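You operate a simulated robot arm through the tools that you are given. There is no shell and no other tool.

You are at the controls of a simulated robot arm. One attempt, no reset.

Task
Measure the gap between the first two faults in the blue tape.
Fine: light on and kept on, counter to 0 with the first at the red line, stop with the second there, brake back on.

Only the result counts: the job must be done as asked and must still hold three seconds after the hand-in. Knocking over, shifting, dropping, spilling or breaking anything else fails it.

Robot
A 6-joint arm with a two-finger gripper, fixed in place. Base frame: the origin is on the floor under the middle of its stand, x ahead of it, y to its left, z up. Lengths are in cm, angles in degrees, forces in N, time in s.
It reaches about 103.8 cm from its shoulder. Its first joint turns from -166.0 to 166.0 degrees. Payload 1.71 kg.
The tool frame sits at the grasp point between the pads (the TCP): z along the fingers, y along the line on which they close. The tips reach 2 cm beyond it. The gripper opens to 9.6 cm; its body begins 11.3 cm behind the TCP.
Orientation is that of the tool frame in the base frame, as a unit quaternion [x, y, z, w]. With the fingers straight down and closing along the base's y, the tool's x points along the base's -x, its y along +y and its z along -z.

Tools
- The arm moves only by the tool nudge_tool. Its argument "rows" is one flat list of numbers, 7 for each row, row after row: the shift along the base's x, y, z in cm, then the turn, a rotation vector about the base's x, y, z in degrees, then the gripper command, from -1 (fully open) to 1 (shut), values between in proportion. In form: [tx, ty, tz, wx, wy, wz, claw, tx, ty, tz, wx, wy, wz, claw, ...]. A call has 1 to 20 rows; each row is the pose to reach, as a shift and turn from the pose commanded when the call began. Each row takes 0.2 s and may step no farther than 5 cm and 8.6 degrees from the row before; otherwise, or with a gripper value out of range, the whole call is refused. A pose out of reach is approached as far as the arm can. The call stops where the force on the tool passes 50 N (or 10 N more than at its start, if that is more) or the arm is blocked; 0.2 s more then pass. Each finger travels about 4.5 cm/s and halts on what it meets, pressing with about 20 N; the grip force reading is that of the motor and also rises with nothing between the fingers. The clock runs only during rows and for 0.2 s after the last one: add rows that repeat a pose to give the fingers time. It gives the time, the measured TCP pose, the force on the tool (base axes), the opening and the grip force at its end, in the units of the frame above (readings bear some noise), with the torque about the TCP (base axes, N m) and any sound that the robot's microphone picked up.
- Cameras (640 x 400 px; columns grow to the right, rows downward): "scene" is fixed at [5.06, -50.18, 148.91]; the picture's right is [0.73, -0.68, 0.00], its down [-0.25, -0.27, -0.93] and it looks along [0.63, 0.68, -0.37] (base axes); focal length 374 px, centre (320, 200). "wrist" rides on the gripper at [6.6, 1.4, -14.5] in the tool frame; the picture's right is [-0.21, 0.98, 0.00], its down [-0.88, -0.18, -0.45] and it looks along [-0.44, -0.09, 0.90] (tool axes); focal length 275 px, centre (320, 200).
- capture(camera): a new picture of that camera. It takes no simulated time.
- lift_body(by): moves the trunk up (or, below 0, down) by that many cm; the arm rides with it, the base frame stays. It gives what a move gives, with no picture.
- measure_at(camera, pixels): for up to 12 pixels [column, row] of the newest picture of that camera ("zoom" is the newest enlarged one), the place [x, y, z] in the base frame of the surface seen there, good to about 0.3 cm. It takes no simulated time.
- zoom(camera, box): a new picture of the part [left, top, right, bottom] of that camera's present view, enlarged. It takes no simulated time.
- close_job(): hands the job in; it is judged then, once.

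Unless the task says otherwise, let go and move clear before handing in.

The tools are called after "Emit:" by a JSON object that holds its "op" and its "data". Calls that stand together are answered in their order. nudge_tool: Moves the arm, as the interface text tells. Its arguments: {"type":"object","properties":{"rows":{"type":"array","items":{"type":"number"}}},"required":["rows"]} The other tools are called the same way: lift_body (by) moves the trunk up or down; capture (camera) takes a picture; measure_at (camera, pixels) gives the place of the surface under pixels of a picture; zoom (camera, box) takes an enlarged picture of a part of a camera's view; close_job () hands the job in.

At the start:

```text
time: 0.0
ee_pos: [47.2, 26.4, 119.14]
ee_rot: [0.0, 1.0, 0.0, -0.001]
contact_force: [-0.2, 0.2, 0.0]
ft_torque: [-0.02, 0.0, -0.03]
finger_gap: 9.58
grasp_force: 0.0
trunk travel left (down, up): [-25.0, 14.0]
```

scene: 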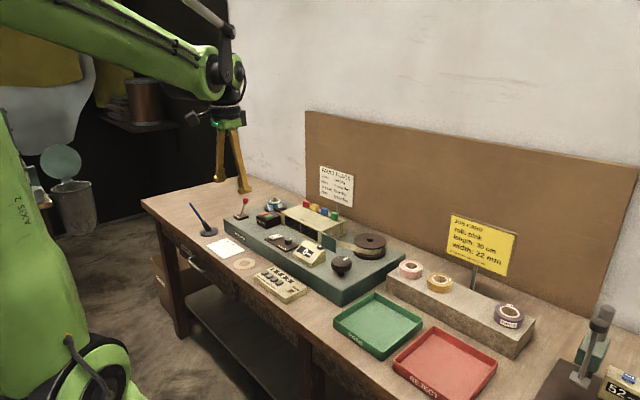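
wrist: 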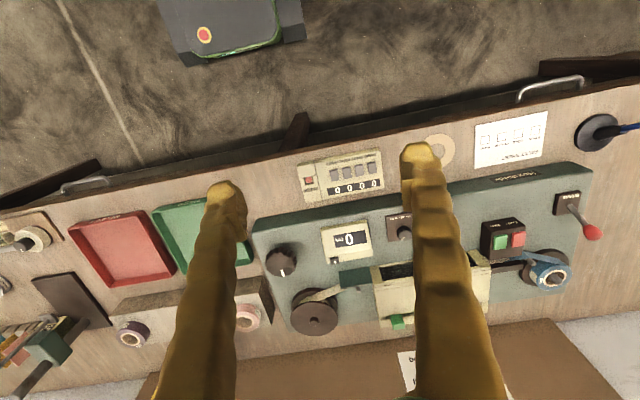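

The scene shows a teal machine on the bench with knob, counter, buttons, a red-tipped lever and a blue tape roll. I'll zoom in to read the labels before touching anything.

Emit:
{"op": "zoom", "data": {"camera": "scene", "box": [220, 180, 420, 305]}}

Emit:
{"op": "zoom", "data": {"camera": "wrist", "box": [240, 130, 620, 367]}}

Emit:
{"op": "zoom", "data": {"camera": "scene", "box": [300, 150, 380, 220]}}

Emit:
{"op": "zoom", "data": {"camera": "scene", "box": [430, 200, 530, 280]}}

```text
3.20 times, centred on (320, 242) of scene
```

zoom: 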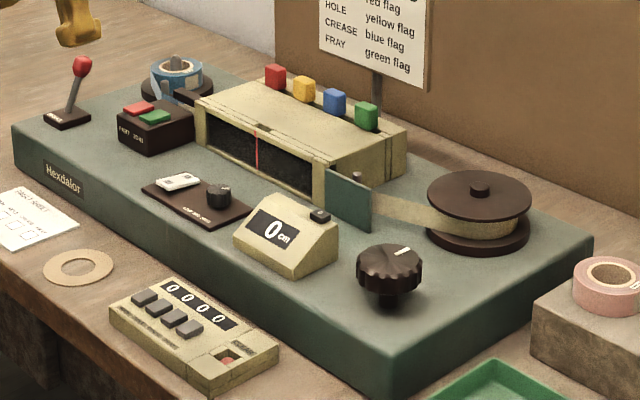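

```text
1.68 times, centred on (430, 248) of wrist
```

zoom: 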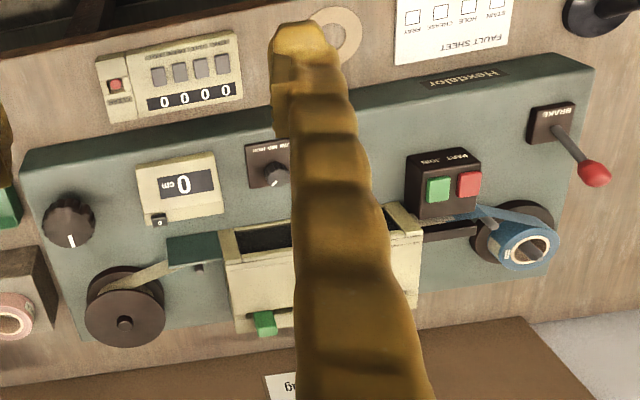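

```text
5.71 times, centred on (340, 185) of scene
```

zoom: 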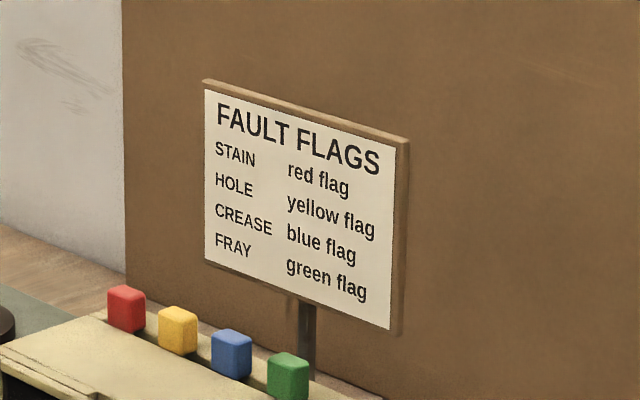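

```text
5.00 times, centred on (480, 240) of scene
```

zoom: 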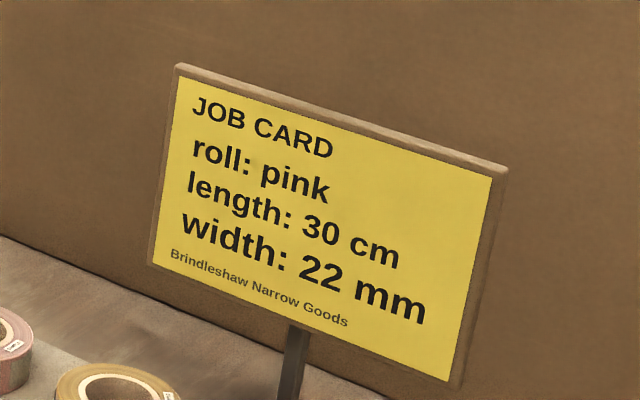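

The zoom shows a brake lever, a red/green button box, a rocker plate with a small knob, a cm counter with a reset button, and a big knob. I'll zoom closer on each label.

Emit:
{"op": "zoom", "data": {"camera": "scene", "box": [230, 190, 290, 228]}}

Emit:
{"op": "zoom", "data": {"camera": "scene", "box": [260, 230, 310, 262]}}

Emit:
{"op": "zoom", "data": {"camera": "scene", "box": [285, 235, 360, 282]}}

Emit:
{"op": "zoom", "data": {"camera": "scene", "box": [275, 200, 355, 250]}}

Emit:
{"op": "zoom", "data": {"camera": "scene", "box": [205, 235, 310, 300]}}

Emit:
{"op": "zoom", "data": {"camera": "scene", "box": [320, 225, 400, 275]}}

```text
10.53 times, centred on (260, 209) of scene
```

zoom: 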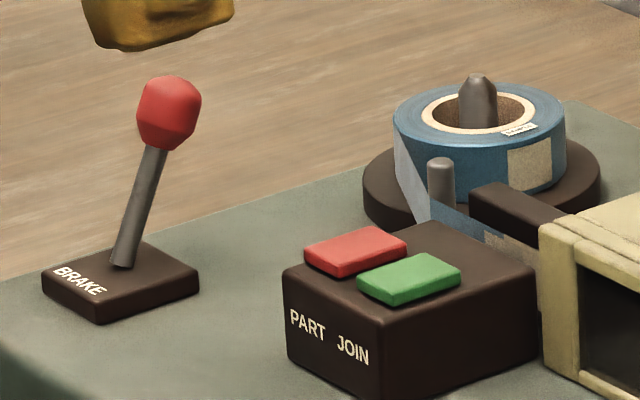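

```text
12.50 times, centred on (285, 246) of scene
```

zoom: 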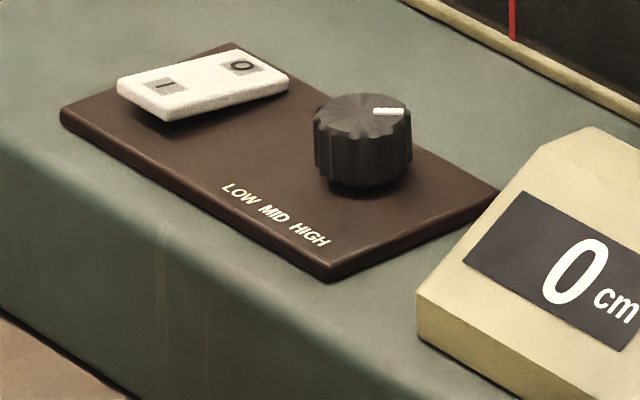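

```text
8.51 times, centred on (322, 258) of scene
```

zoom: 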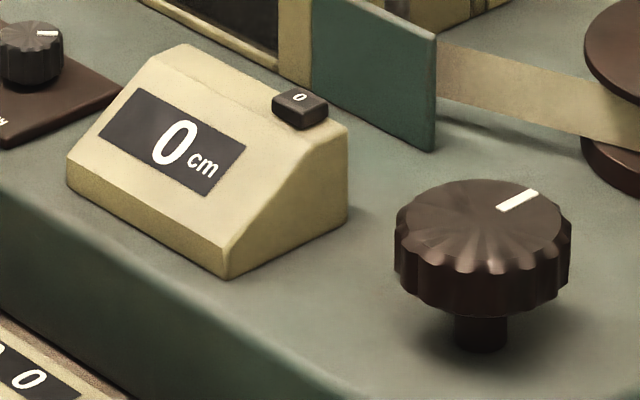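

```text
8.00 times, centred on (315, 225) of scene
```

zoom: 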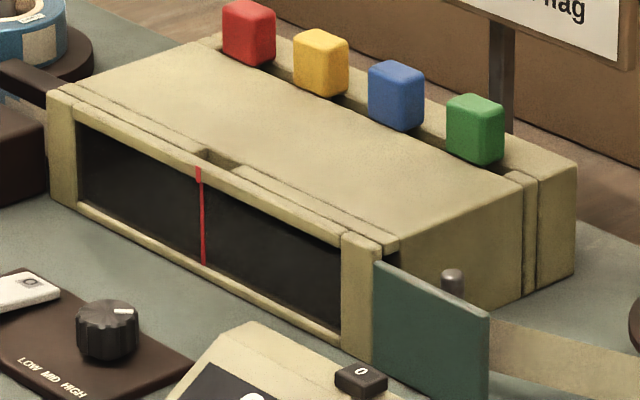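

```text
6.10 times, centred on (258, 268) of scene
```

zoom: 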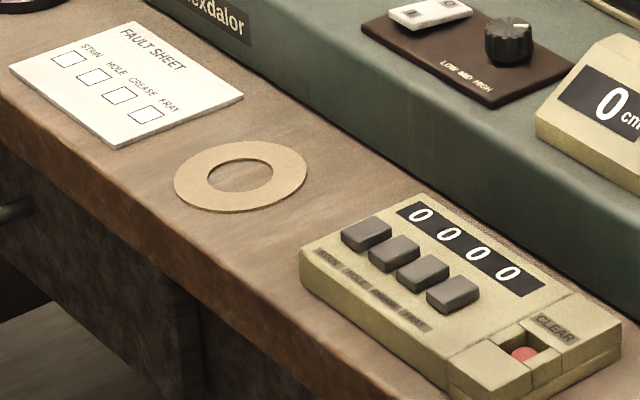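

```text
8.00 times, centred on (360, 250) of scene
```

zoom: 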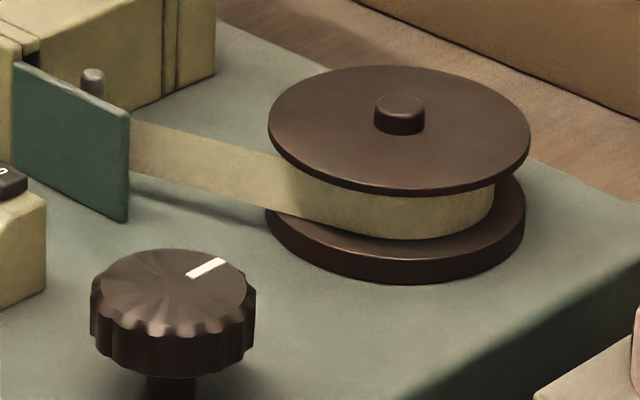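

I'll measure the positions of the controls: brake lever, light rocker, counter reset button, big knob, window and reels.

Emit:
{"op": "zoom", "data": {"camera": "scene", "box": [230, 190, 290, 228]}}

Emit:
{"op": "measure_at", "data": {"camera": "zoom", "pixels": [[168, 95], [168, 130], [125, 255], [70, 295], [160, 255], [355, 250], [410, 280], [335, 345], [478, 85], [555, 170], [440, 170], [380, 200]]}}

Emit:
{"op": "zoom", "data": {"camera": "scene", "box": [260, 230, 310, 262]}}

Emit:
{"op": "measure_at", "data": {"camera": "zoom", "pixels": [[170, 86], [240, 65], [205, 78], [130, 90], [275, 85], [360, 115], [390, 110], [360, 165], [200, 180], [520, 240], [230, 60], [600, 150]]}}

Emit:
{"op": "zoom", "data": {"camera": "scene", "box": [285, 235, 360, 282]}}

Emit:
{"op": "measure_at", "data": {"camera": "zoom", "pixels": [[300, 98], [300, 118], [190, 60], [480, 215], [500, 207], [535, 193], [405, 225], [560, 225], [480, 280], [480, 335], [400, 340], [340, 210]]}}

```text
10.53 times, centred on (260, 209) of scene
```

zoom: 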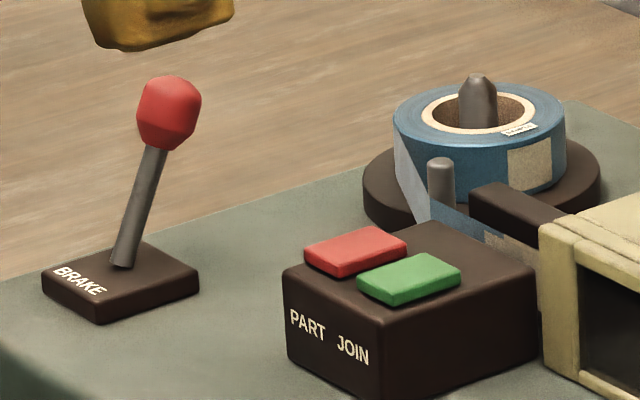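

```text
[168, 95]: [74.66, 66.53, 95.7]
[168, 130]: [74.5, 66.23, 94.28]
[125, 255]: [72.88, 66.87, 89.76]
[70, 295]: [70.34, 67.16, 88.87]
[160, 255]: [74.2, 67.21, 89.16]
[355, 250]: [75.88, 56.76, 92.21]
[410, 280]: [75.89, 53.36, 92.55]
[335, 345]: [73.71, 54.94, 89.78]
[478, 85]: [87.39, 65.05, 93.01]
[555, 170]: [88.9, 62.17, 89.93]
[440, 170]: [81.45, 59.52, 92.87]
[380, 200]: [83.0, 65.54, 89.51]
```

```text
12.50 times, centred on (285, 246) of scene
```

zoom: 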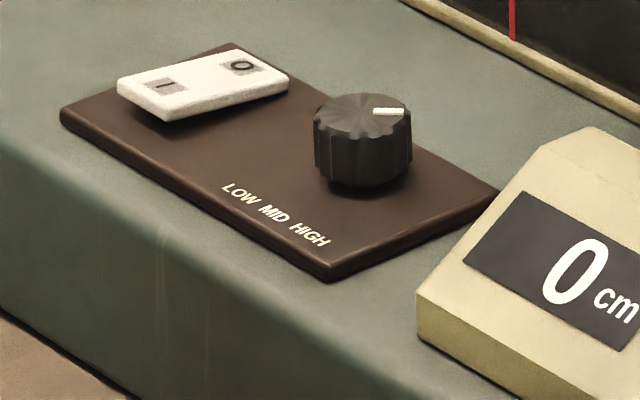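

```text
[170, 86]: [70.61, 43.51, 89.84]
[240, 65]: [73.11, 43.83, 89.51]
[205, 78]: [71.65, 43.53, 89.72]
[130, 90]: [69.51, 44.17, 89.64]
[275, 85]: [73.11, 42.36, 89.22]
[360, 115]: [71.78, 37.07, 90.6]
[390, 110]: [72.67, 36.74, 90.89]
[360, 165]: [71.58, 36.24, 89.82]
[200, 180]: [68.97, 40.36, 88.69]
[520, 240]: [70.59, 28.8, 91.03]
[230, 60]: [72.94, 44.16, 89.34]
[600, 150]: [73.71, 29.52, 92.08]
```

```text
8.51 times, centred on (322, 258) of scene
```

zoom: 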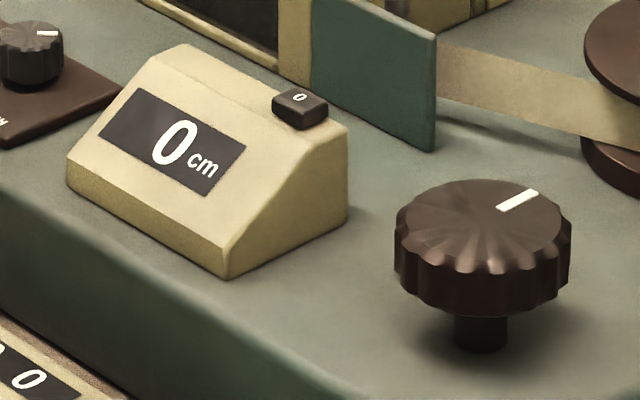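

```text
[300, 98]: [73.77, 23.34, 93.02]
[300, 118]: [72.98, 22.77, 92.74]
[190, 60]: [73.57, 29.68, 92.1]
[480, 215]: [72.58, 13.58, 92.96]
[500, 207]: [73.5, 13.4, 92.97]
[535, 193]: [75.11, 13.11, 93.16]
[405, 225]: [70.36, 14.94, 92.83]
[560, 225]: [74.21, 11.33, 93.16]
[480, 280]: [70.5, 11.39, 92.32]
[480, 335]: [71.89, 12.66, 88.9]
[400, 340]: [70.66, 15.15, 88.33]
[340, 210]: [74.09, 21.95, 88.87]
```

Deck is at z≈88.3, the big knob centre about (72.7, 13.2, 93), the rocker around (71.6, 43.5, 89.7). Now I'll measure the window box, red line, sign and the reel.

Emit:
{"op": "zoom", "data": {"camera": "scene", "box": [275, 200, 355, 250]}}

Emit:
{"op": "measure_at", "data": {"camera": "zoom", "pixels": [[198, 175], [204, 255], [60, 100], [90, 190], [330, 250], [320, 325], [355, 260], [250, 15], [475, 110], [560, 170], [430, 330], [250, 120]]}}

Emit:
{"op": "zoom", "data": {"camera": "scene", "box": [320, 225, 400, 275]}}

Emit:
{"op": "measure_at", "data": {"camera": "zoom", "pixels": [[400, 100], [285, 115], [515, 115], [400, 185], [200, 165], [120, 180], [30, 75], [90, 75], [170, 270], [95, 300], [250, 300], [215, 262]]}}

Emit:
{"op": "measure_at", "data": {"camera": "scene", "pixels": [[320, 168], [353, 178], [353, 205], [450, 215], [515, 235], [515, 270], [410, 268], [439, 283], [307, 120], [220, 180], [245, 190]]}}

```text
8.00 times, centred on (315, 225) of scene
```

zoom: 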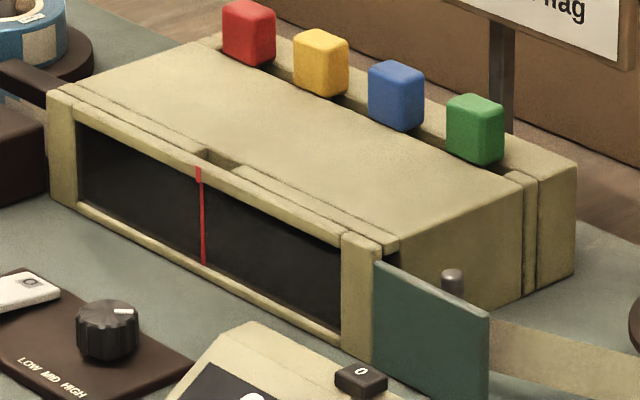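

```text
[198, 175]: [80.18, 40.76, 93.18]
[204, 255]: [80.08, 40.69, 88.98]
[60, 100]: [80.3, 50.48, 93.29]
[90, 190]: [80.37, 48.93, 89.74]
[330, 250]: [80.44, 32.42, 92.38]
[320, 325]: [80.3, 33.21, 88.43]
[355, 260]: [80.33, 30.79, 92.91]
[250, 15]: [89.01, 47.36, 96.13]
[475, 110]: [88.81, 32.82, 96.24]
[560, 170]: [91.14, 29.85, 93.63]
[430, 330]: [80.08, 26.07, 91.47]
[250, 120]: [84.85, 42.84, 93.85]
```

```text
8.00 times, centred on (360, 250) of scene
```

zoom: 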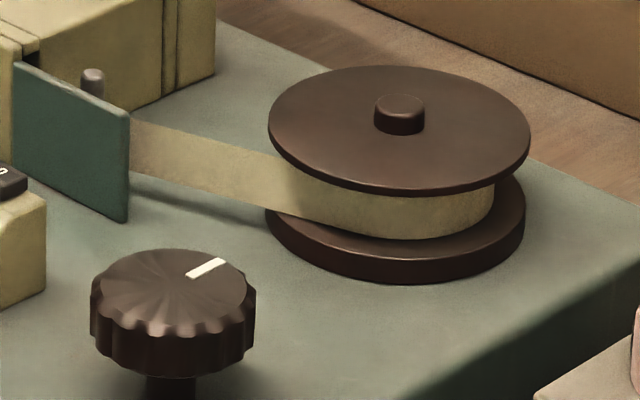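

```text
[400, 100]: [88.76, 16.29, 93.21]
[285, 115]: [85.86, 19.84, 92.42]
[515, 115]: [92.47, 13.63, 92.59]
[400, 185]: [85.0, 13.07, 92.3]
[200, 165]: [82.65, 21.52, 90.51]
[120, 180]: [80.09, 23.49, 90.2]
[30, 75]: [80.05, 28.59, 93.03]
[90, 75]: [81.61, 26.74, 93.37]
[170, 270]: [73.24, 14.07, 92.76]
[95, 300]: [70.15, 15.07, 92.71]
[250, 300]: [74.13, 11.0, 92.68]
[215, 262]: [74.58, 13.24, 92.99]
```

```text
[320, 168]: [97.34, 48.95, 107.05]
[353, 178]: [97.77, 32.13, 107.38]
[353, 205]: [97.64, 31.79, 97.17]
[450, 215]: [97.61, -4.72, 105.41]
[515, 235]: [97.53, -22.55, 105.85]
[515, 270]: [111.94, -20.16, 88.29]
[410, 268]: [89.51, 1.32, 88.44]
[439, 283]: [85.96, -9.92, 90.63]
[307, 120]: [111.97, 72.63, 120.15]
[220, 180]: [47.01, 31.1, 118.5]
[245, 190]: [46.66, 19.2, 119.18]
```

The window spans y≈32–49 at x≈80.2 with the red line at y≈40.7, z 89–93. I'll close the fingers and move high above the light rocker (I end about (70.4, 43.6)), then look.

Emit:
{"op": "nudge_tool", "data": {"rows": [3.85, 2.85, 0, 0, 0, 0, 1, 7.7, 5.7, 0, 0, 0, 0, 1, 11.55, 8.55, 0, 0, 0, 0, 1, 15.4, 11.4, 0, 0, 0, 0, 1, 19.25, 14.25, 0, 0, 0, 0, 1, 23.1, 17.1, 0, 0, 0, 0, 1, 23.1, 17.1, -4, 0, 0, 0, 1, 23.1, 17.1, -8, 0, 0, 0, 1, 23.1, 17.1, -12, 0, 0, 0, 1, 23.1, 17.1, -16, 0, 0, 0, 1, 23.1, 17.1, -16, 0, 0, 0, 1]}}

Emit:
{"op": "capture", "data": {"camera": "wrist"}}

Emit:
{"op": "capture", "data": {"camera": "scene"}}

```text
time: 2.4
ee_pos: [68.39, 43.64, 103.74]
ee_rot: [0.0, 1.0, 0.0, 0.006]
contact_force: [0.5, 0.6, -0.6]
ft_torque: [-0.01, 0.03, 0.02]
finger_gap: 0.0
grasp_force: 19.8
trunk travel left (down, up): [-25.0, 14.0]
```

```text
taken
```

wrist: 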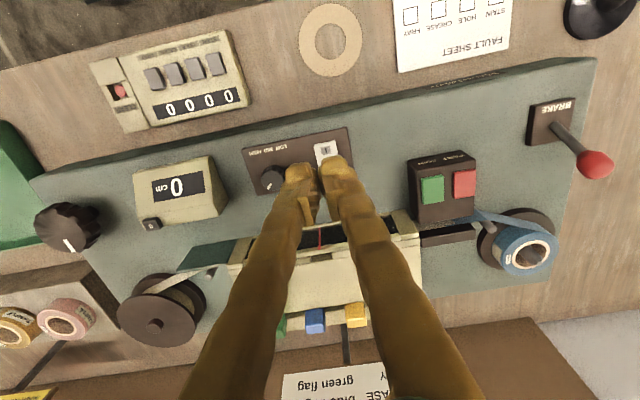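

```text
taken
```

scene: 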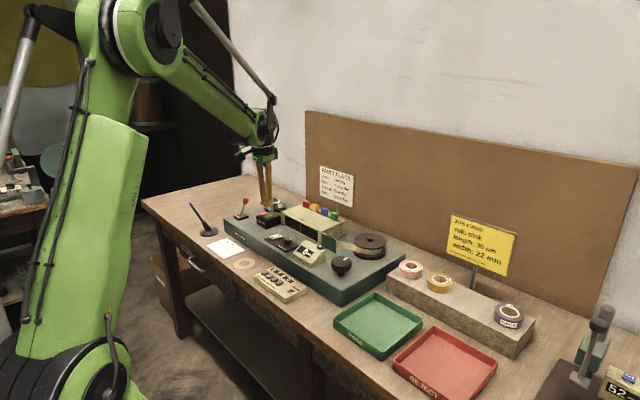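

Measured x is 68.4 vs 70.3 commanded, so the arm may still be lagging; I'll hold for a moment and read again.

Emit:
{"op": "nudge_tool", "data": {"rows": [0, 0, 0, 0, 0, 0, 1, 0, 0, 0, 0, 0, 0, 1, 0, 0, 0, 0, 0, 0, 1]}}

Emit:
{"op": "zoom", "data": {"camera": "wrist", "box": [240, 100, 400, 200]}}

Emit:
{"op": "zoom", "data": {"camera": "scene", "box": [235, 140, 315, 260]}}

```text
time: 3.2
ee_pos: [68.31, 43.46, 103.79]
ee_rot: [0.001, 1.0, 0.0, 0.008]
contact_force: [-0.3, -0.1, 0.3]
ft_torque: [0.02, 0.02, -0.03]
finger_gap: 0.0
grasp_force: 20.1
trunk travel left (down, up): [-25.0, 14.0]
```

```text
4.00 times, centred on (320, 150) of wrist
```

zoom: 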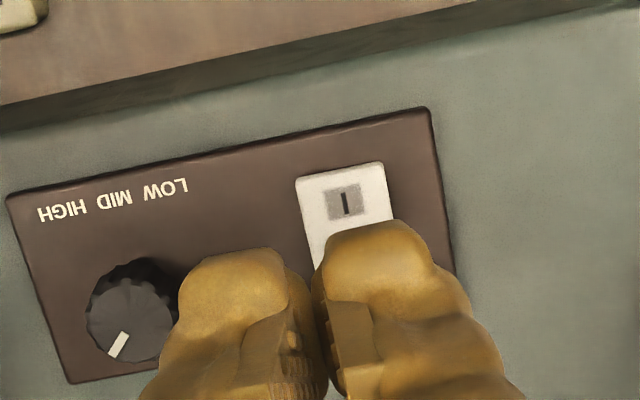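

```text
3.33 times, centred on (275, 200) of scene
```

zoom: 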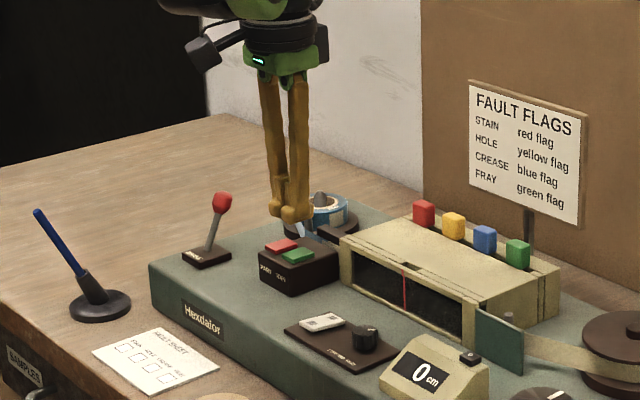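

The arm stopped 2 cm short in x with no contact force, so this pose is near a limit of the arm. I'll descend some, still well above the rocker, and see whether the shortfall shrinks.

Emit:
{"op": "nudge_tool", "data": {"rows": [0, 0, -3, 0, 0, 0, 1, 0, 0, -6, 0, 0, 0, 1, 0, 0, -6, 0, 0, 0, 1, 0, 0, -6, 0, 0, 0, 1]}}

```text
time: 4.2
ee_pos: [68.44, 43.61, 97.67]
ee_rot: [0.0, 1.0, 0.0, 0.007]
contact_force: [-0.7, 0.9, -0.1]
ft_torque: [0.0, -0.02, 0.02]
finger_gap: 0.01
grasp_force: 20.7
trunk travel left (down, up): [-25.0, 14.0]
```

Still about 1.9 cm short in x. I'll test whether this is saturation or a constant offset by commanding 1 cm back in x.

Emit:
{"op": "nudge_tool", "data": {"rows": [-1, 0, 0, 0, 0, 0, 1, -1, 0, 0, 0, 0, 0, 1, -1, 0, 0, 0, 0, 0, 1]}}

```text
time: 5.0
ee_pos: [67.52, 43.55, 97.66]
ee_rot: [0.0, 1.0, 0.0, 0.007]
contact_force: [0.2, 0.5, -0.5]
ft_torque: [-0.05, -0.01, -0.01]
finger_gap: 0.0
grasp_force: 19.5
trunk travel left (down, up): [-25.0, 14.0]
```

So it is a steady offset (about −1.8 x, +0.5 z), which I can correct from the readings. I'll move to about (70.0, 44.2, 93.2) over the rocker's I end and look.

Emit:
{"op": "nudge_tool", "data": {"rows": [2.5, 0.65, 0, 0, 0, 0, 1, 2.5, 0.65, -2.5, 0, 0, 0, 1, 2.5, 0.65, -4.4, 0, 0, 0, 1, 2.5, 0.65, -4.4, 0, 0, 0, 1, 2.5, 0.65, -4.4, 0, 0, 0, 1]}}

Emit:
{"op": "zoom", "data": {"camera": "wrist", "box": [240, 100, 400, 200]}}

Emit:
{"op": "zoom", "data": {"camera": "scene", "box": [260, 220, 310, 262]}}

```text
time: 6.2
ee_pos: [70.19, 44.23, 93.28]
ee_rot: [0.001, 1.0, 0.0, 0.007]
contact_force: [0.5, -0.1, -1.2]
ft_torque: [0.02, 0.0, -0.01]
finger_gap: 0.0
grasp_force: 20.2
trunk travel left (down, up): [-25.0, 14.0]
```

```text
4.00 times, centred on (320, 150) of wrist
```

zoom: 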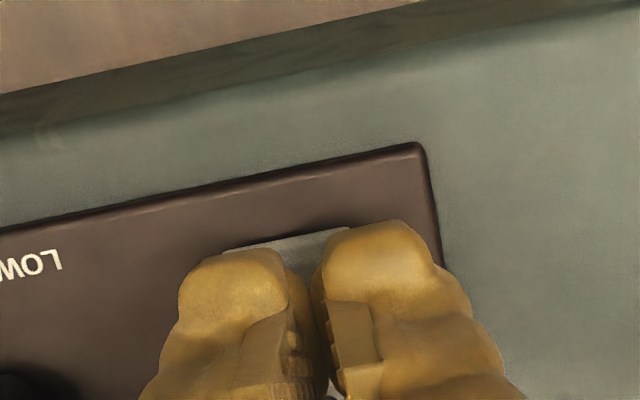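

```text
9.52 times, centred on (285, 241) of scene
```

zoom: 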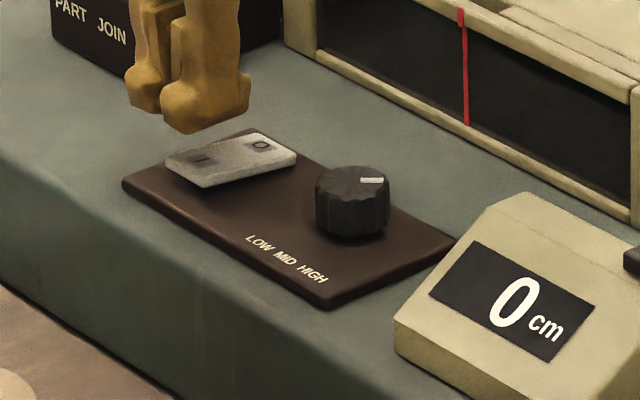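

The fingertips hover just above the rocker. I'll check fingertip place against the rocker's I mark by measuring.

Emit:
{"op": "measure_at", "data": {"camera": "zoom", "pixels": [[190, 122], [165, 115], [240, 110], [145, 100], [200, 162], [262, 146], [172, 172], [290, 158]]}}

```text
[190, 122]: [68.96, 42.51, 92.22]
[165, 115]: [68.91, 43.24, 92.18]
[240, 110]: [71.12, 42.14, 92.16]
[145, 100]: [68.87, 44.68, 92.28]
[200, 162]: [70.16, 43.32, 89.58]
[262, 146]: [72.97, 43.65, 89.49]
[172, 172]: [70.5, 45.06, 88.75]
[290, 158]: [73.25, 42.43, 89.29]
```

Fingertip spans x 68.9–71.1, on the I side of the pivot (~71.5). I'll shift 0.4 cm toward the front and press down slowly.

Emit:
{"op": "nudge_tool", "data": {"rows": [-0.4, 0, 0, 0, 0, 0, 1, -0.4, 0, -0.8, 0, 0, 0, 1, -0.4, 0, -1.3, 0, 0, 0, 1, -0.4, 0, -1.6, 0, 0, 0, 1, -0.4, 0, -1.9, 0, 0, 0, 1, -0.4, 0, -2.1, 0, 0, 0, 1]}}

Emit:
{"op": "zoom", "data": {"camera": "scene", "box": [260, 200, 340, 262]}}

```text
time: 7.6
ee_pos: [69.61, 44.15, 91.24]
ee_rot: [0.0, 1.0, 0.001, 0.007]
contact_force: [-0.1, 0.4, 3.5]
ft_torque: [0.02, 0.0, -0.01]
finger_gap: 0.59
grasp_force: 29.4
trunk travel left (down, up): [-25.0, 14.0]
heard: click
```

```text
6.45 times, centred on (300, 231) of scene
```

zoom: 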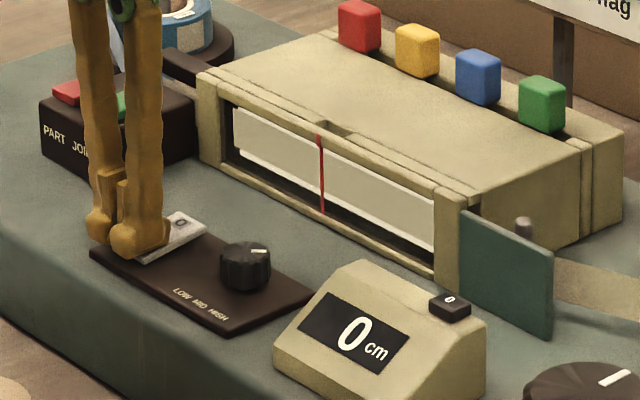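

A click was heard and the window is now lit (beige leader behind the red line). I'll lift straight up and head toward the brake lever, then look at it.

Emit:
{"op": "nudge_tool", "data": {"rows": [0, 0, 3, 0, 0, 0, 1, 0, 0, 7, 0, 0, 0, 1, 0, 0, 11, 0, 0, 0, 1, 0, 0, 14, 0, 0, 0, 1, -1, 4, 14, 0, 0, 0, 1, -2, 8, 14, 0, 0, 0, 1, -2, 12, 14, 0, 0, 0, 1, -2, 16, 14, 0, 0, 0, 1, -2, 16, 14, 0, 0, 0, 1, -2, 16, 14, 0, 0, 0, 1]}}

Emit:
{"op": "capture", "data": {"camera": "wrist"}}

Emit:
{"op": "zoom", "data": {"camera": "scene", "box": [225, 150, 345, 240]}}

```text
time: 9.8
ee_pos: [67.43, 60.31, 105.23]
ee_rot: [0.0, 1.0, -0.001, 0.007]
contact_force: [-0.1, -0.1, -0.3]
ft_torque: [0.0, -0.02, -0.01]
finger_gap: 0.01
grasp_force: 29.3
trunk travel left (down, up): [-25.0, 14.0]
```

```text
taken
```

wrist: 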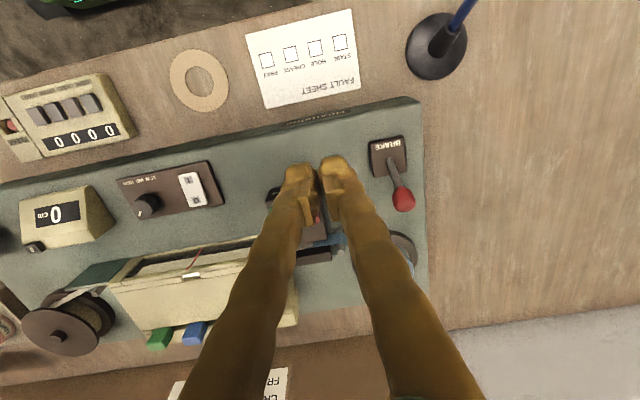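

```text
4.44 times, centred on (285, 195) of scene
```

zoom: 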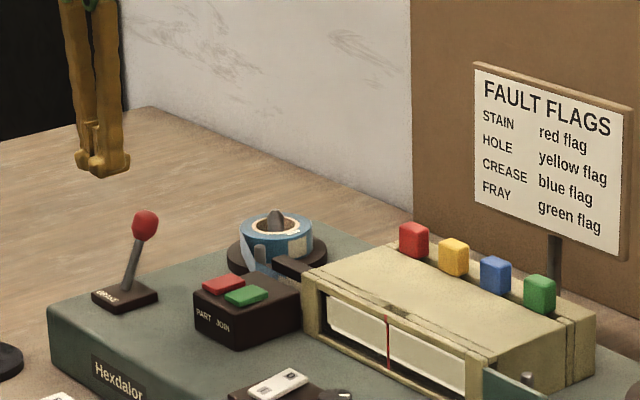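

Now a closer look at the brake lever from the wrist camera (around pixel (395,175)) to find its lean direction.

Emit:
{"op": "zoom", "data": {"camera": "wrist", "box": [340, 110, 460, 230]}}

Emit:
{"op": "measure_at", "data": {"camera": "wrist", "pixels": [[403, 199], [403, 190], [403, 208], [392, 166], [390, 160], [396, 178], [372, 142], [403, 138], [408, 168], [376, 175]]}}

Emit:
{"op": "zoom", "data": {"camera": "scene", "box": [230, 190, 290, 228]}}

Emit:
{"op": "measure_at", "data": {"camera": "zoom", "pixels": [[168, 80], [168, 100], [145, 110], [192, 110], [165, 145], [150, 170], [140, 200], [130, 230], [122, 260], [45, 285], [145, 245], [195, 280]]}}

```text
3.33 times, centred on (400, 170) of wrist
```

zoom: 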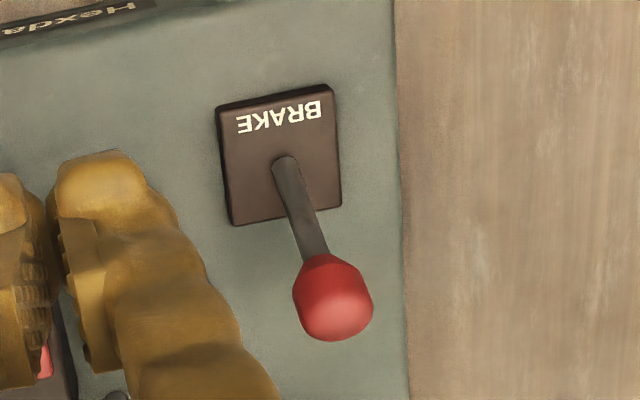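

```text
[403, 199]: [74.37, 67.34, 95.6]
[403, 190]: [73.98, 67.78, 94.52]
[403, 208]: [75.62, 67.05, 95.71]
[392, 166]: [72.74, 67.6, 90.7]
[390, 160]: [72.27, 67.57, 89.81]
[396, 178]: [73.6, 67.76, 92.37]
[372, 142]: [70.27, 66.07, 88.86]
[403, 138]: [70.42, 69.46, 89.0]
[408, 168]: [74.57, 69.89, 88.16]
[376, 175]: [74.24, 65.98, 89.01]
```

```text
10.53 times, centred on (260, 209) of scene
```

zoom: 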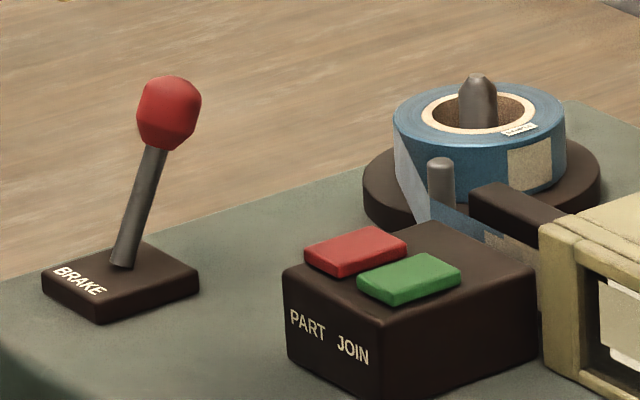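

```text
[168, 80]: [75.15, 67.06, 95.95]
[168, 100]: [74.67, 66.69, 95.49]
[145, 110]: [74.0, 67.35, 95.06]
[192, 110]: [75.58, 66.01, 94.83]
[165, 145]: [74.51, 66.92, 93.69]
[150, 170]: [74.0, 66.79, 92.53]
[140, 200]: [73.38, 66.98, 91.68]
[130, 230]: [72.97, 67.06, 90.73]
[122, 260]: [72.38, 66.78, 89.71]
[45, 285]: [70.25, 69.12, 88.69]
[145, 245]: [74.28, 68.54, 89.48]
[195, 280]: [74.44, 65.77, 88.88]
```

The lever pivots at about (72.3, 67.5, 89) and leans to +x with its knob at (74.8, 67.3, 94.9). I'll move above the knob with the fingers half open, to straddle it along y.

Emit:
{"op": "nudge_tool", "data": {"rows": [2.5, 2.4, 0, 0, 0, 0, -0.1, 5, 4.8, 0, 0, 0, 0, -0.1, 7.4, 7.1, 0, 0, 0, 0, -0.1, 7.4, 7.1, -2.5, 0, 0, 0, -0.1, 7.4, 7.1, -4.5, 0, 0, 0, -0.1, 7.4, 7.1, -4.5, 0, 0, 0, -0.1, 7.4, 7.1, -4.5, 0, 0, 0, -0.1]}}

Emit:
{"op": "capture", "data": {"camera": "wrist"}}

Emit:
{"op": "zoom", "data": {"camera": "scene", "box": [225, 150, 305, 230]}}

```text
time: 11.4
ee_pos: [75.24, 67.54, 100.73]
ee_rot: [-0.001, 1.0, -0.001, 0.006]
contact_force: [0.3, 1.0, 0.1]
ft_torque: [0.0, 0.0, 0.04]
finger_gap: 5.28
grasp_force: 0.1
trunk travel left (down, up): [-25.0, 14.0]
```

```text
taken
```

wrist: 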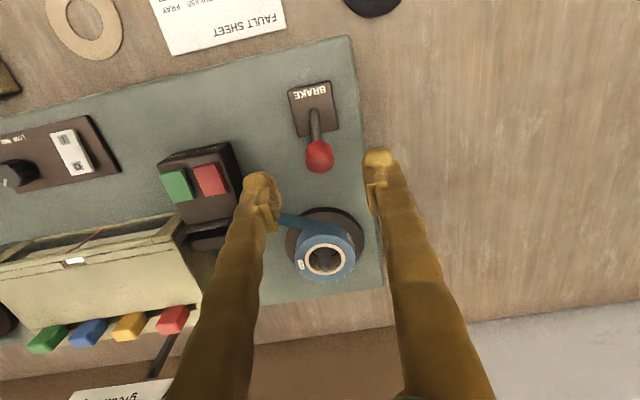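

```text
5.00 times, centred on (265, 190) of scene
```

zoom: 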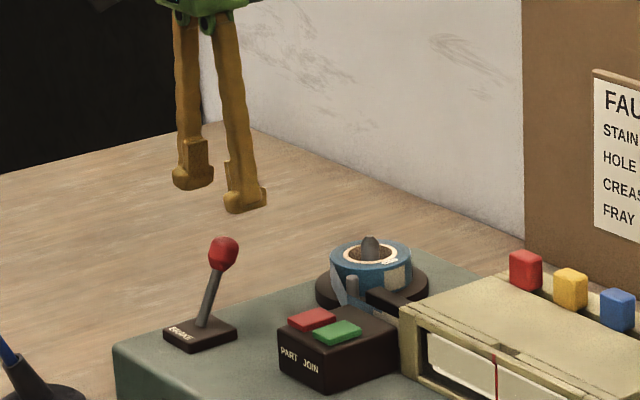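

TCP is at (75.2, 67.5), right over the red knob with good clearance both sides. I'll descend to z≈94.4 and close on the knob.

Emit:
{"op": "nudge_tool", "data": {"rows": [-0.4, -0.2, -2, 0, 0, 0, -0.1, -0.4, -0.2, -4, 0, 0, 0, -0.1, -0.4, -0.2, -6.3, 0, 0, 0, -0.1, -0.4, -0.2, -6.3, 0, 0, 0, -0.1, -0.4, -0.2, -6.3, 0, 0, 0, 0.6, -0.4, -0.2, -6.3, 0, 0, 0, 1, -0.4, -0.2, -6.3, 0, 0, 0, 1, -0.4, -0.2, -6.3, 0, 0, 0, 1, -0.4, -0.2, -6.3, 0, 0, 0, 1]}}

Emit:
{"op": "zoom", "data": {"camera": "wrist", "box": [220, 60, 420, 220]}}

Emit:
{"op": "zoom", "data": {"camera": "scene", "box": [225, 170, 305, 230]}}

```text
time: 13.3
ee_pos: [73.25, 67.57, 95.44]
ee_rot: [-0.002, 1.0, 0.001, 0.015]
contact_force: [-3.1, 5.4, -14.6]
ft_torque: [0.04, 0.11, 0.0]
finger_gap: 1.83
grasp_force: 35.0
trunk travel left (down, up): [-25.0, 14.0]
stopped in row 9: the force on the tool passed its limit at 52 N (the readings are from after the stop); the commanded pose is now the measured one
```

```text
2.50 times, centred on (320, 140) of wrist
```

zoom: 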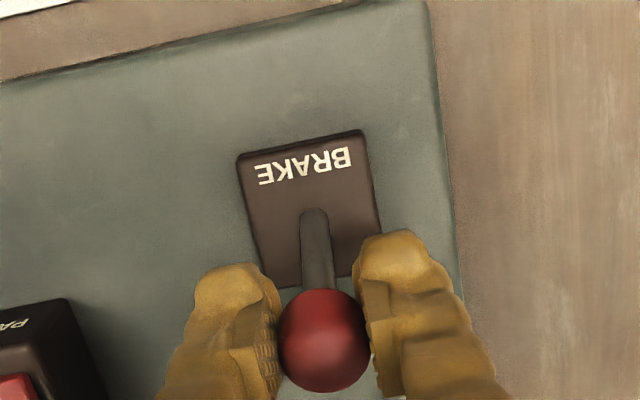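

```text
6.67 times, centred on (265, 200) of scene
```

zoom: 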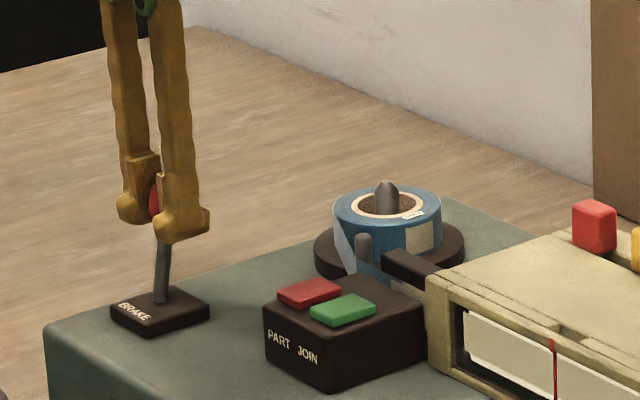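

The lever is gripped (gap 1.83) and has already come more upright (TCP x 73.25) as the round knob settled. I'll pull it toward the front (−x) along its arc.

Emit:
{"op": "nudge_tool", "data": {"rows": [-0.5, 0, 0, 0, 0, 0, 0.8, -1, 0, 0, 0, 0, 0, 0.8, -1.5, 0, -0.05, 0, 0, 0, 0.8, -2.1, 0, -0.15, 0, 0, 0, 0.8, -2.7, 0, -0.3, 0, 0, 0, 0.8, -3.2, 0, -0.4, 0, 0, 0, 0.8]}}

Emit:
{"op": "zoom", "data": {"camera": "wrist", "box": [220, 60, 420, 220]}}

Emit:
{"op": "zoom", "data": {"camera": "scene", "box": [225, 170, 305, 230]}}

```text
time: 14.7
ee_pos: [69.98, 67.16, 95.16]
ee_rot: [-0.001, 1.0, 0.001, 0.015]
contact_force: [0.8, 0.1, -0.3]
ft_torque: [0.03, -0.01, -0.01]
finger_gap: 0.96
grasp_force: 0.1
trunk travel left (down, up): [-25.0, 14.0]
```

```text
2.50 times, centred on (320, 140) of wrist
```

zoom: 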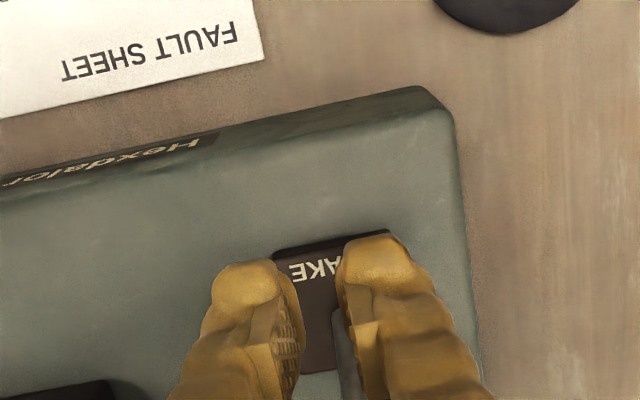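

```text
6.67 times, centred on (265, 200) of scene
```

zoom: 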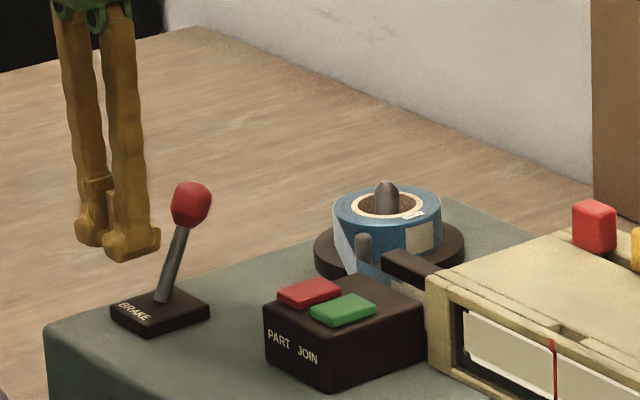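

The pads slipped off and the lever sprang back to its +x position. I'll instead push it from behind: raise, go over to x≈77.8 with closed fingers, correcting the small tilt (+1.7° about y).

Emit:
{"op": "nudge_tool", "data": {"rows": [0, 0, 3, 0, 0.5, 0, 1, 0, 0, 6, 0, 1, 0, 1, 2.6, 0.2, 6, 0, 1.7, 0, 1, 5.2, 0.2, 6, 0, 1.7, 0, 1, 8, 0.2, 6, 0, 1.7, 0, 1, 8, 0.2, 6, 0, 1.7, 0, 1, 8, 0.2, 6, 0, 1.7, 0, 1]}}

Emit:
{"op": "capture", "data": {"camera": "wrist"}}

Emit:
{"op": "zoom", "data": {"camera": "scene", "box": [225, 150, 305, 230]}}

```text
time: 16.3
ee_pos: [78.07, 67.37, 101.25]
ee_rot: [-0.001, 1.0, 0.001, 0.0]
contact_force: [0.0, -0.2, -0.7]
ft_torque: [0.05, -0.01, 0.0]
finger_gap: 0.0
grasp_force: 19.6
trunk travel left (down, up): [-25.0, 14.0]
```

```text
taken
```

wrist: 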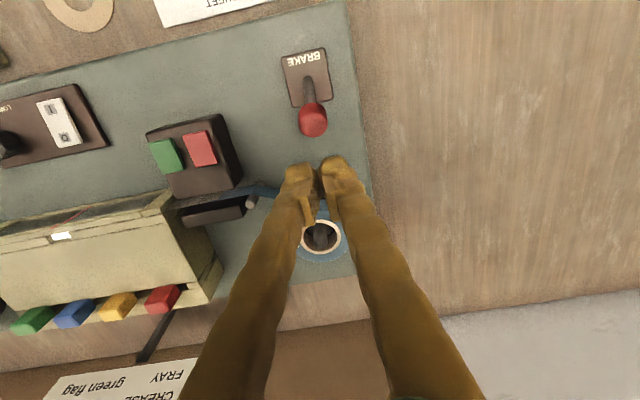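

```text
5.00 times, centred on (265, 190) of scene
```

zoom: 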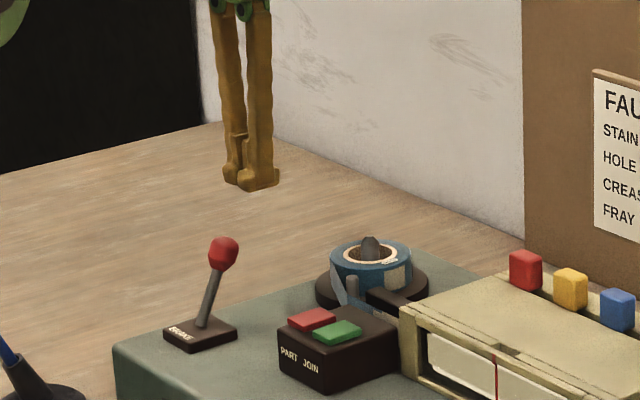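

TCP is at (78.1, 67.4, 101.3), upright again and behind the lever. I'll descend so the tips reach z≈92.8, then push −x to about x=71.8.

Emit:
{"op": "nudge_tool", "data": {"rows": [0, 0, -2.5, 0, 0, 0, 1, 0, 0, -5, 0, 0, 0, 1, 0, 0, -6.4, 0, 0, 0, 1, -1, 0, -6.4, 0, 0, 0, 1, -2, 0, -6.4, 0, 0, 0, 1, -3, 0, -6.4, 0, 0, 0, 1, -3.8, 0, -6.4, 0, 0, 0, 1, -4.6, 0, -6.4, 0, 0, 0, 1, -5.4, 0, -6.4, 0, 0, 0, 1, -6.2, 0, -6.4, 0, 0, 0, 1, -6.2, 0, -6.4, 0, 0, 0, 1]}}

Emit:
{"op": "zoom", "data": {"camera": "wrist", "box": [220, 60, 420, 220]}}

Emit:
{"op": "zoom", "data": {"camera": "scene", "box": [225, 170, 305, 230]}}

```text
time: 18.7
ee_pos: [72.12, 67.42, 94.66]
ee_rot: [0.0, 1.0, 0.002, 0.0]
contact_force: [15.4, 3.2, 3.6]
ft_torque: [0.01, -0.19, -0.08]
finger_gap: 0.58
grasp_force: 29.3
trunk travel left (down, up): [-25.0, 14.0]
```

```text
2.50 times, centred on (320, 140) of wrist
```

zoom: 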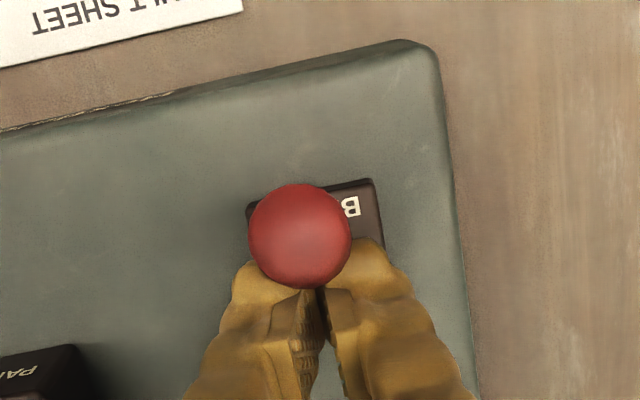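

```text
6.67 times, centred on (265, 200) of scene
```

zoom: 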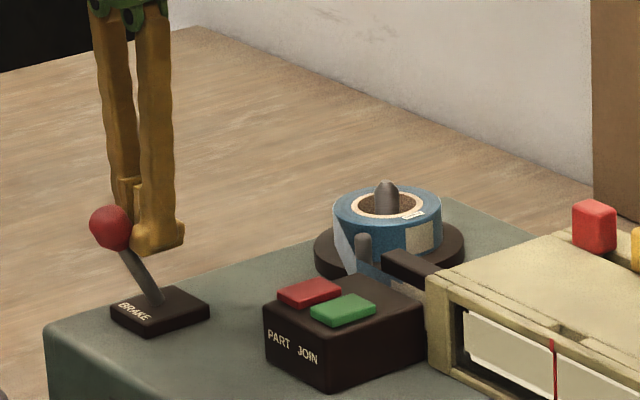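

The lever is now over to the −x side (knob near (110,228) in the zoom), pressing 15 N against it. I'll back off and lift to see whether it stays.

Emit:
{"op": "nudge_tool", "data": {"rows": [1, 0, 0, 0, 0, 0, 1, 2.5, 0, 0, 0, 0, 0, 1, 3.5, 0, 3, 0, 0, 0, 1, 3.5, 0, 7, 0, 0, 0, 1, 3.5, 0, 9, 0, 0, 0, 1, 3.5, 0, 9, 0, 0, 0, 1]}}

Emit:
{"op": "zoom", "data": {"camera": "scene", "box": [225, 150, 345, 240]}}

Emit:
{"op": "capture", "data": {"camera": "wrist"}}

```text
time: 20.1
ee_pos: [75.7, 67.62, 103.58]
ee_rot: [-0.001, 1.0, 0.002, 0.0]
contact_force: [-0.4, -0.5, 0.4]
ft_torque: [-0.01, 0.02, 0.0]
finger_gap: 0.01
grasp_force: 29.2
trunk travel left (down, up): [-25.0, 14.0]
```

```text
4.44 times, centred on (285, 195) of scene
```

zoom: 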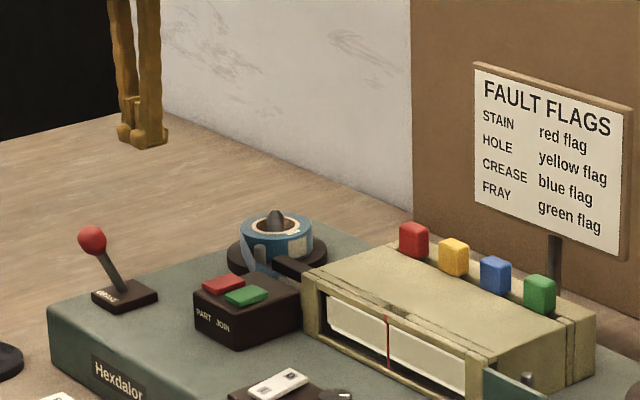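

```text
taken
```

wrist: 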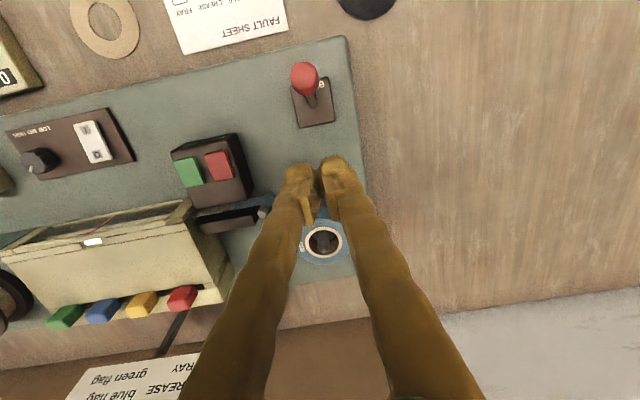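

The lever stays over to −x. Now I'll travel at safe height to above the big knob near (72.7, 13.2), opening the fingers on the way.

Emit:
{"op": "nudge_tool", "data": {"rows": [-0.3, -4.9, 0, 0, 0, 0, 1, -0.6, -9.8, 0, 0, 0, 0, 1, -0.9, -14.7, 0, 0, 0, 0, 1, -1.2, -19.6, 0, 0, 0, 0, 1, -1.5, -24.5, 0, 0, 0, 0, 1, -1.8, -29.4, 0, 0, 0, 0, 1, -2.1, -34.3, 0, 0, 0, 0, 1, -2.4, -39.2, 0, 0, 0, 0, 0, -2.6, -44.1, 0, 0, 0, 0, -1, -2.8, -49, 0, 0, 0, 0, -1, -3, -54.2, 0, 0, 0, 0, -1, -3, -54.2, 0, 0, 0, 0, -1, -3, -54.2, 0, 0, 0, 0, -1]}}

Emit:
{"op": "capture", "data": {"camera": "wrist"}}

Emit:
{"op": "capture", "data": {"camera": "scene"}}

```text
refused: row 11 steps farther than a row can; nothing moved
```

```text
taken
```

wrist: 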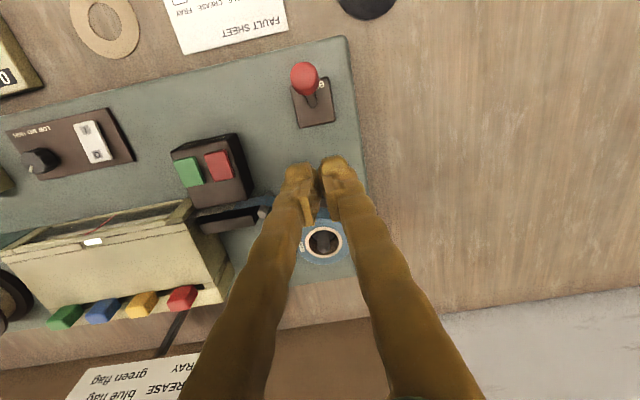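

```text
taken
```

scene: 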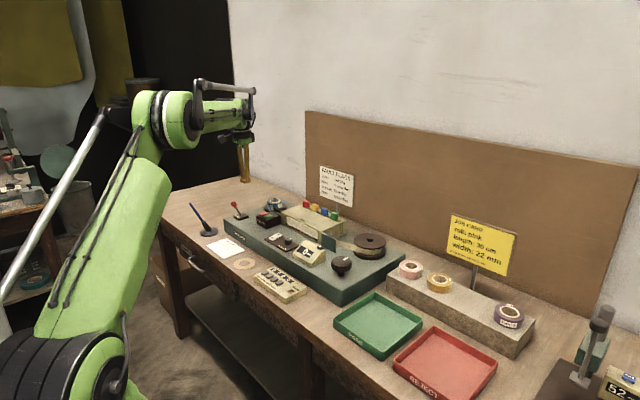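

The last step was slightly too long, so nothing moved. I'll resend with smaller steps.

Emit:
{"op": "nudge_tool", "data": {"rows": [-0.3, -4.5, 0, 0, 0, 0, 1, -0.5, -9.0, 0, 0, 0, 0, 1, -0.8, -13.5, 0, 0, 0, 0, 1, -1.0, -18, 0, 0, 0, 0, 1, -1.3, -22.5, 0, 0, 0, 0, 1, -1.5, -27, 0, 0, 0, 0, 1, -1.8, -31.5, 0, 0, 0, 0, 1, -2.0, -36, 0, 0, 0, 0, 0, -2.3, -40.5, 0, 0, 0, 0, -1, -2.5, -45, 0, 0, 0, 0, -1, -2.8, -49.6, 0, 0, 0, 0, -1, -3, -54.2, 0, 0, 0, 0, -1, -3, -54.2, 0, 0, 0, 0, -1, -3, -54.2, 0, 0, 0, 0, -1]}}

Emit:
{"op": "capture", "data": {"camera": "wrist"}}

Emit:
{"op": "capture", "data": {"camera": "scene"}}

```text
time: 23.1
ee_pos: [72.32, 13.31, 103.31]
ee_rot: [-0.001, 1.0, 0.002, 0.0]
contact_force: [0.2, -0.2, 0.6]
ft_torque: [0.0, -0.02, -0.01]
finger_gap: 9.61
grasp_force: 0.2
trunk travel left (down, up): [-25.0, 14.0]
```

```text
taken
```

wrist: 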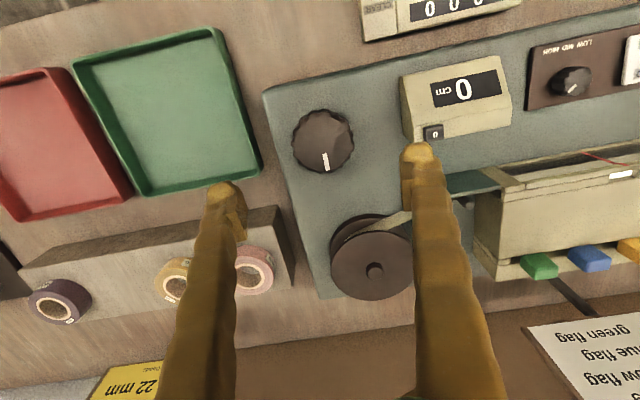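

```text
taken
```

scene: 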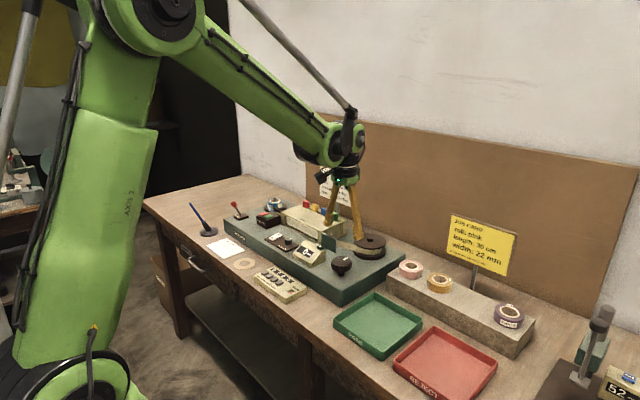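

TCP sits above the big knob (pixel (323,141) in wrist). I'll measure the knob precisely and check the scene view of the window.

Emit:
{"op": "zoom", "data": {"camera": "wrist", "box": [270, 90, 380, 190]}}

Emit:
{"op": "measure_at", "data": {"camera": "wrist", "pixels": [[323, 138], [323, 115], [323, 168], [296, 138], [350, 138], [326, 155], [326, 168], [300, 125], [345, 120], [303, 160], [345, 160], [276, 138]]}}

Emit:
{"op": "zoom", "data": {"camera": "scene", "box": [275, 195, 395, 285]}}

```text
4.00 times, centred on (325, 140) of wrist
```

zoom: 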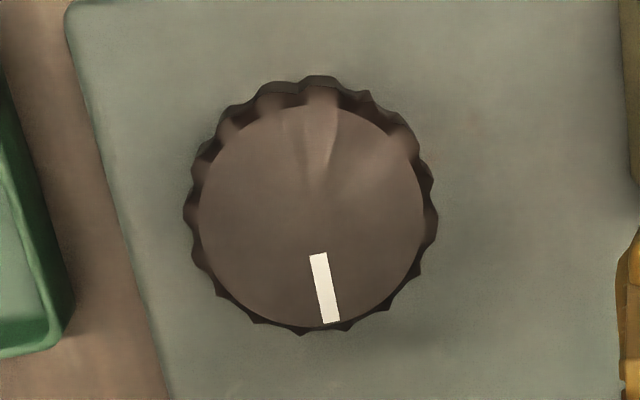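

```text
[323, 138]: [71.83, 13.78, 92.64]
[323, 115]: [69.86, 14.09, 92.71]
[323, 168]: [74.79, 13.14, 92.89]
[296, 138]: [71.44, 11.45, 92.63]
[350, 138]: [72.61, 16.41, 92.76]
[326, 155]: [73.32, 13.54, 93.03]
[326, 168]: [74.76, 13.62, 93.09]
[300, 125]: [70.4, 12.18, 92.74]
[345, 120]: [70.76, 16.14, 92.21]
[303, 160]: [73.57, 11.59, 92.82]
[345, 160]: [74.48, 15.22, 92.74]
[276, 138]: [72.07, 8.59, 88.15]
```

```text
4.44 times, centred on (335, 240) of scene
```

zoom: 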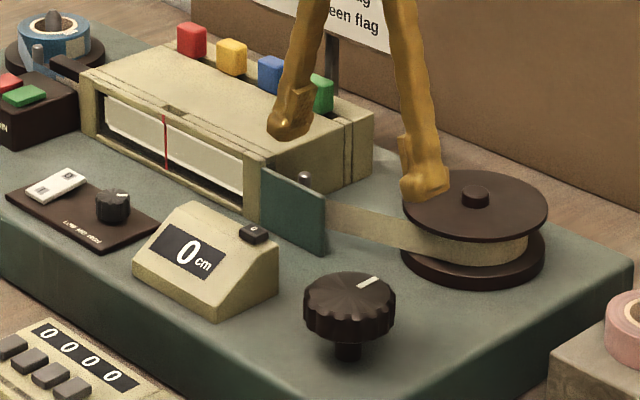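

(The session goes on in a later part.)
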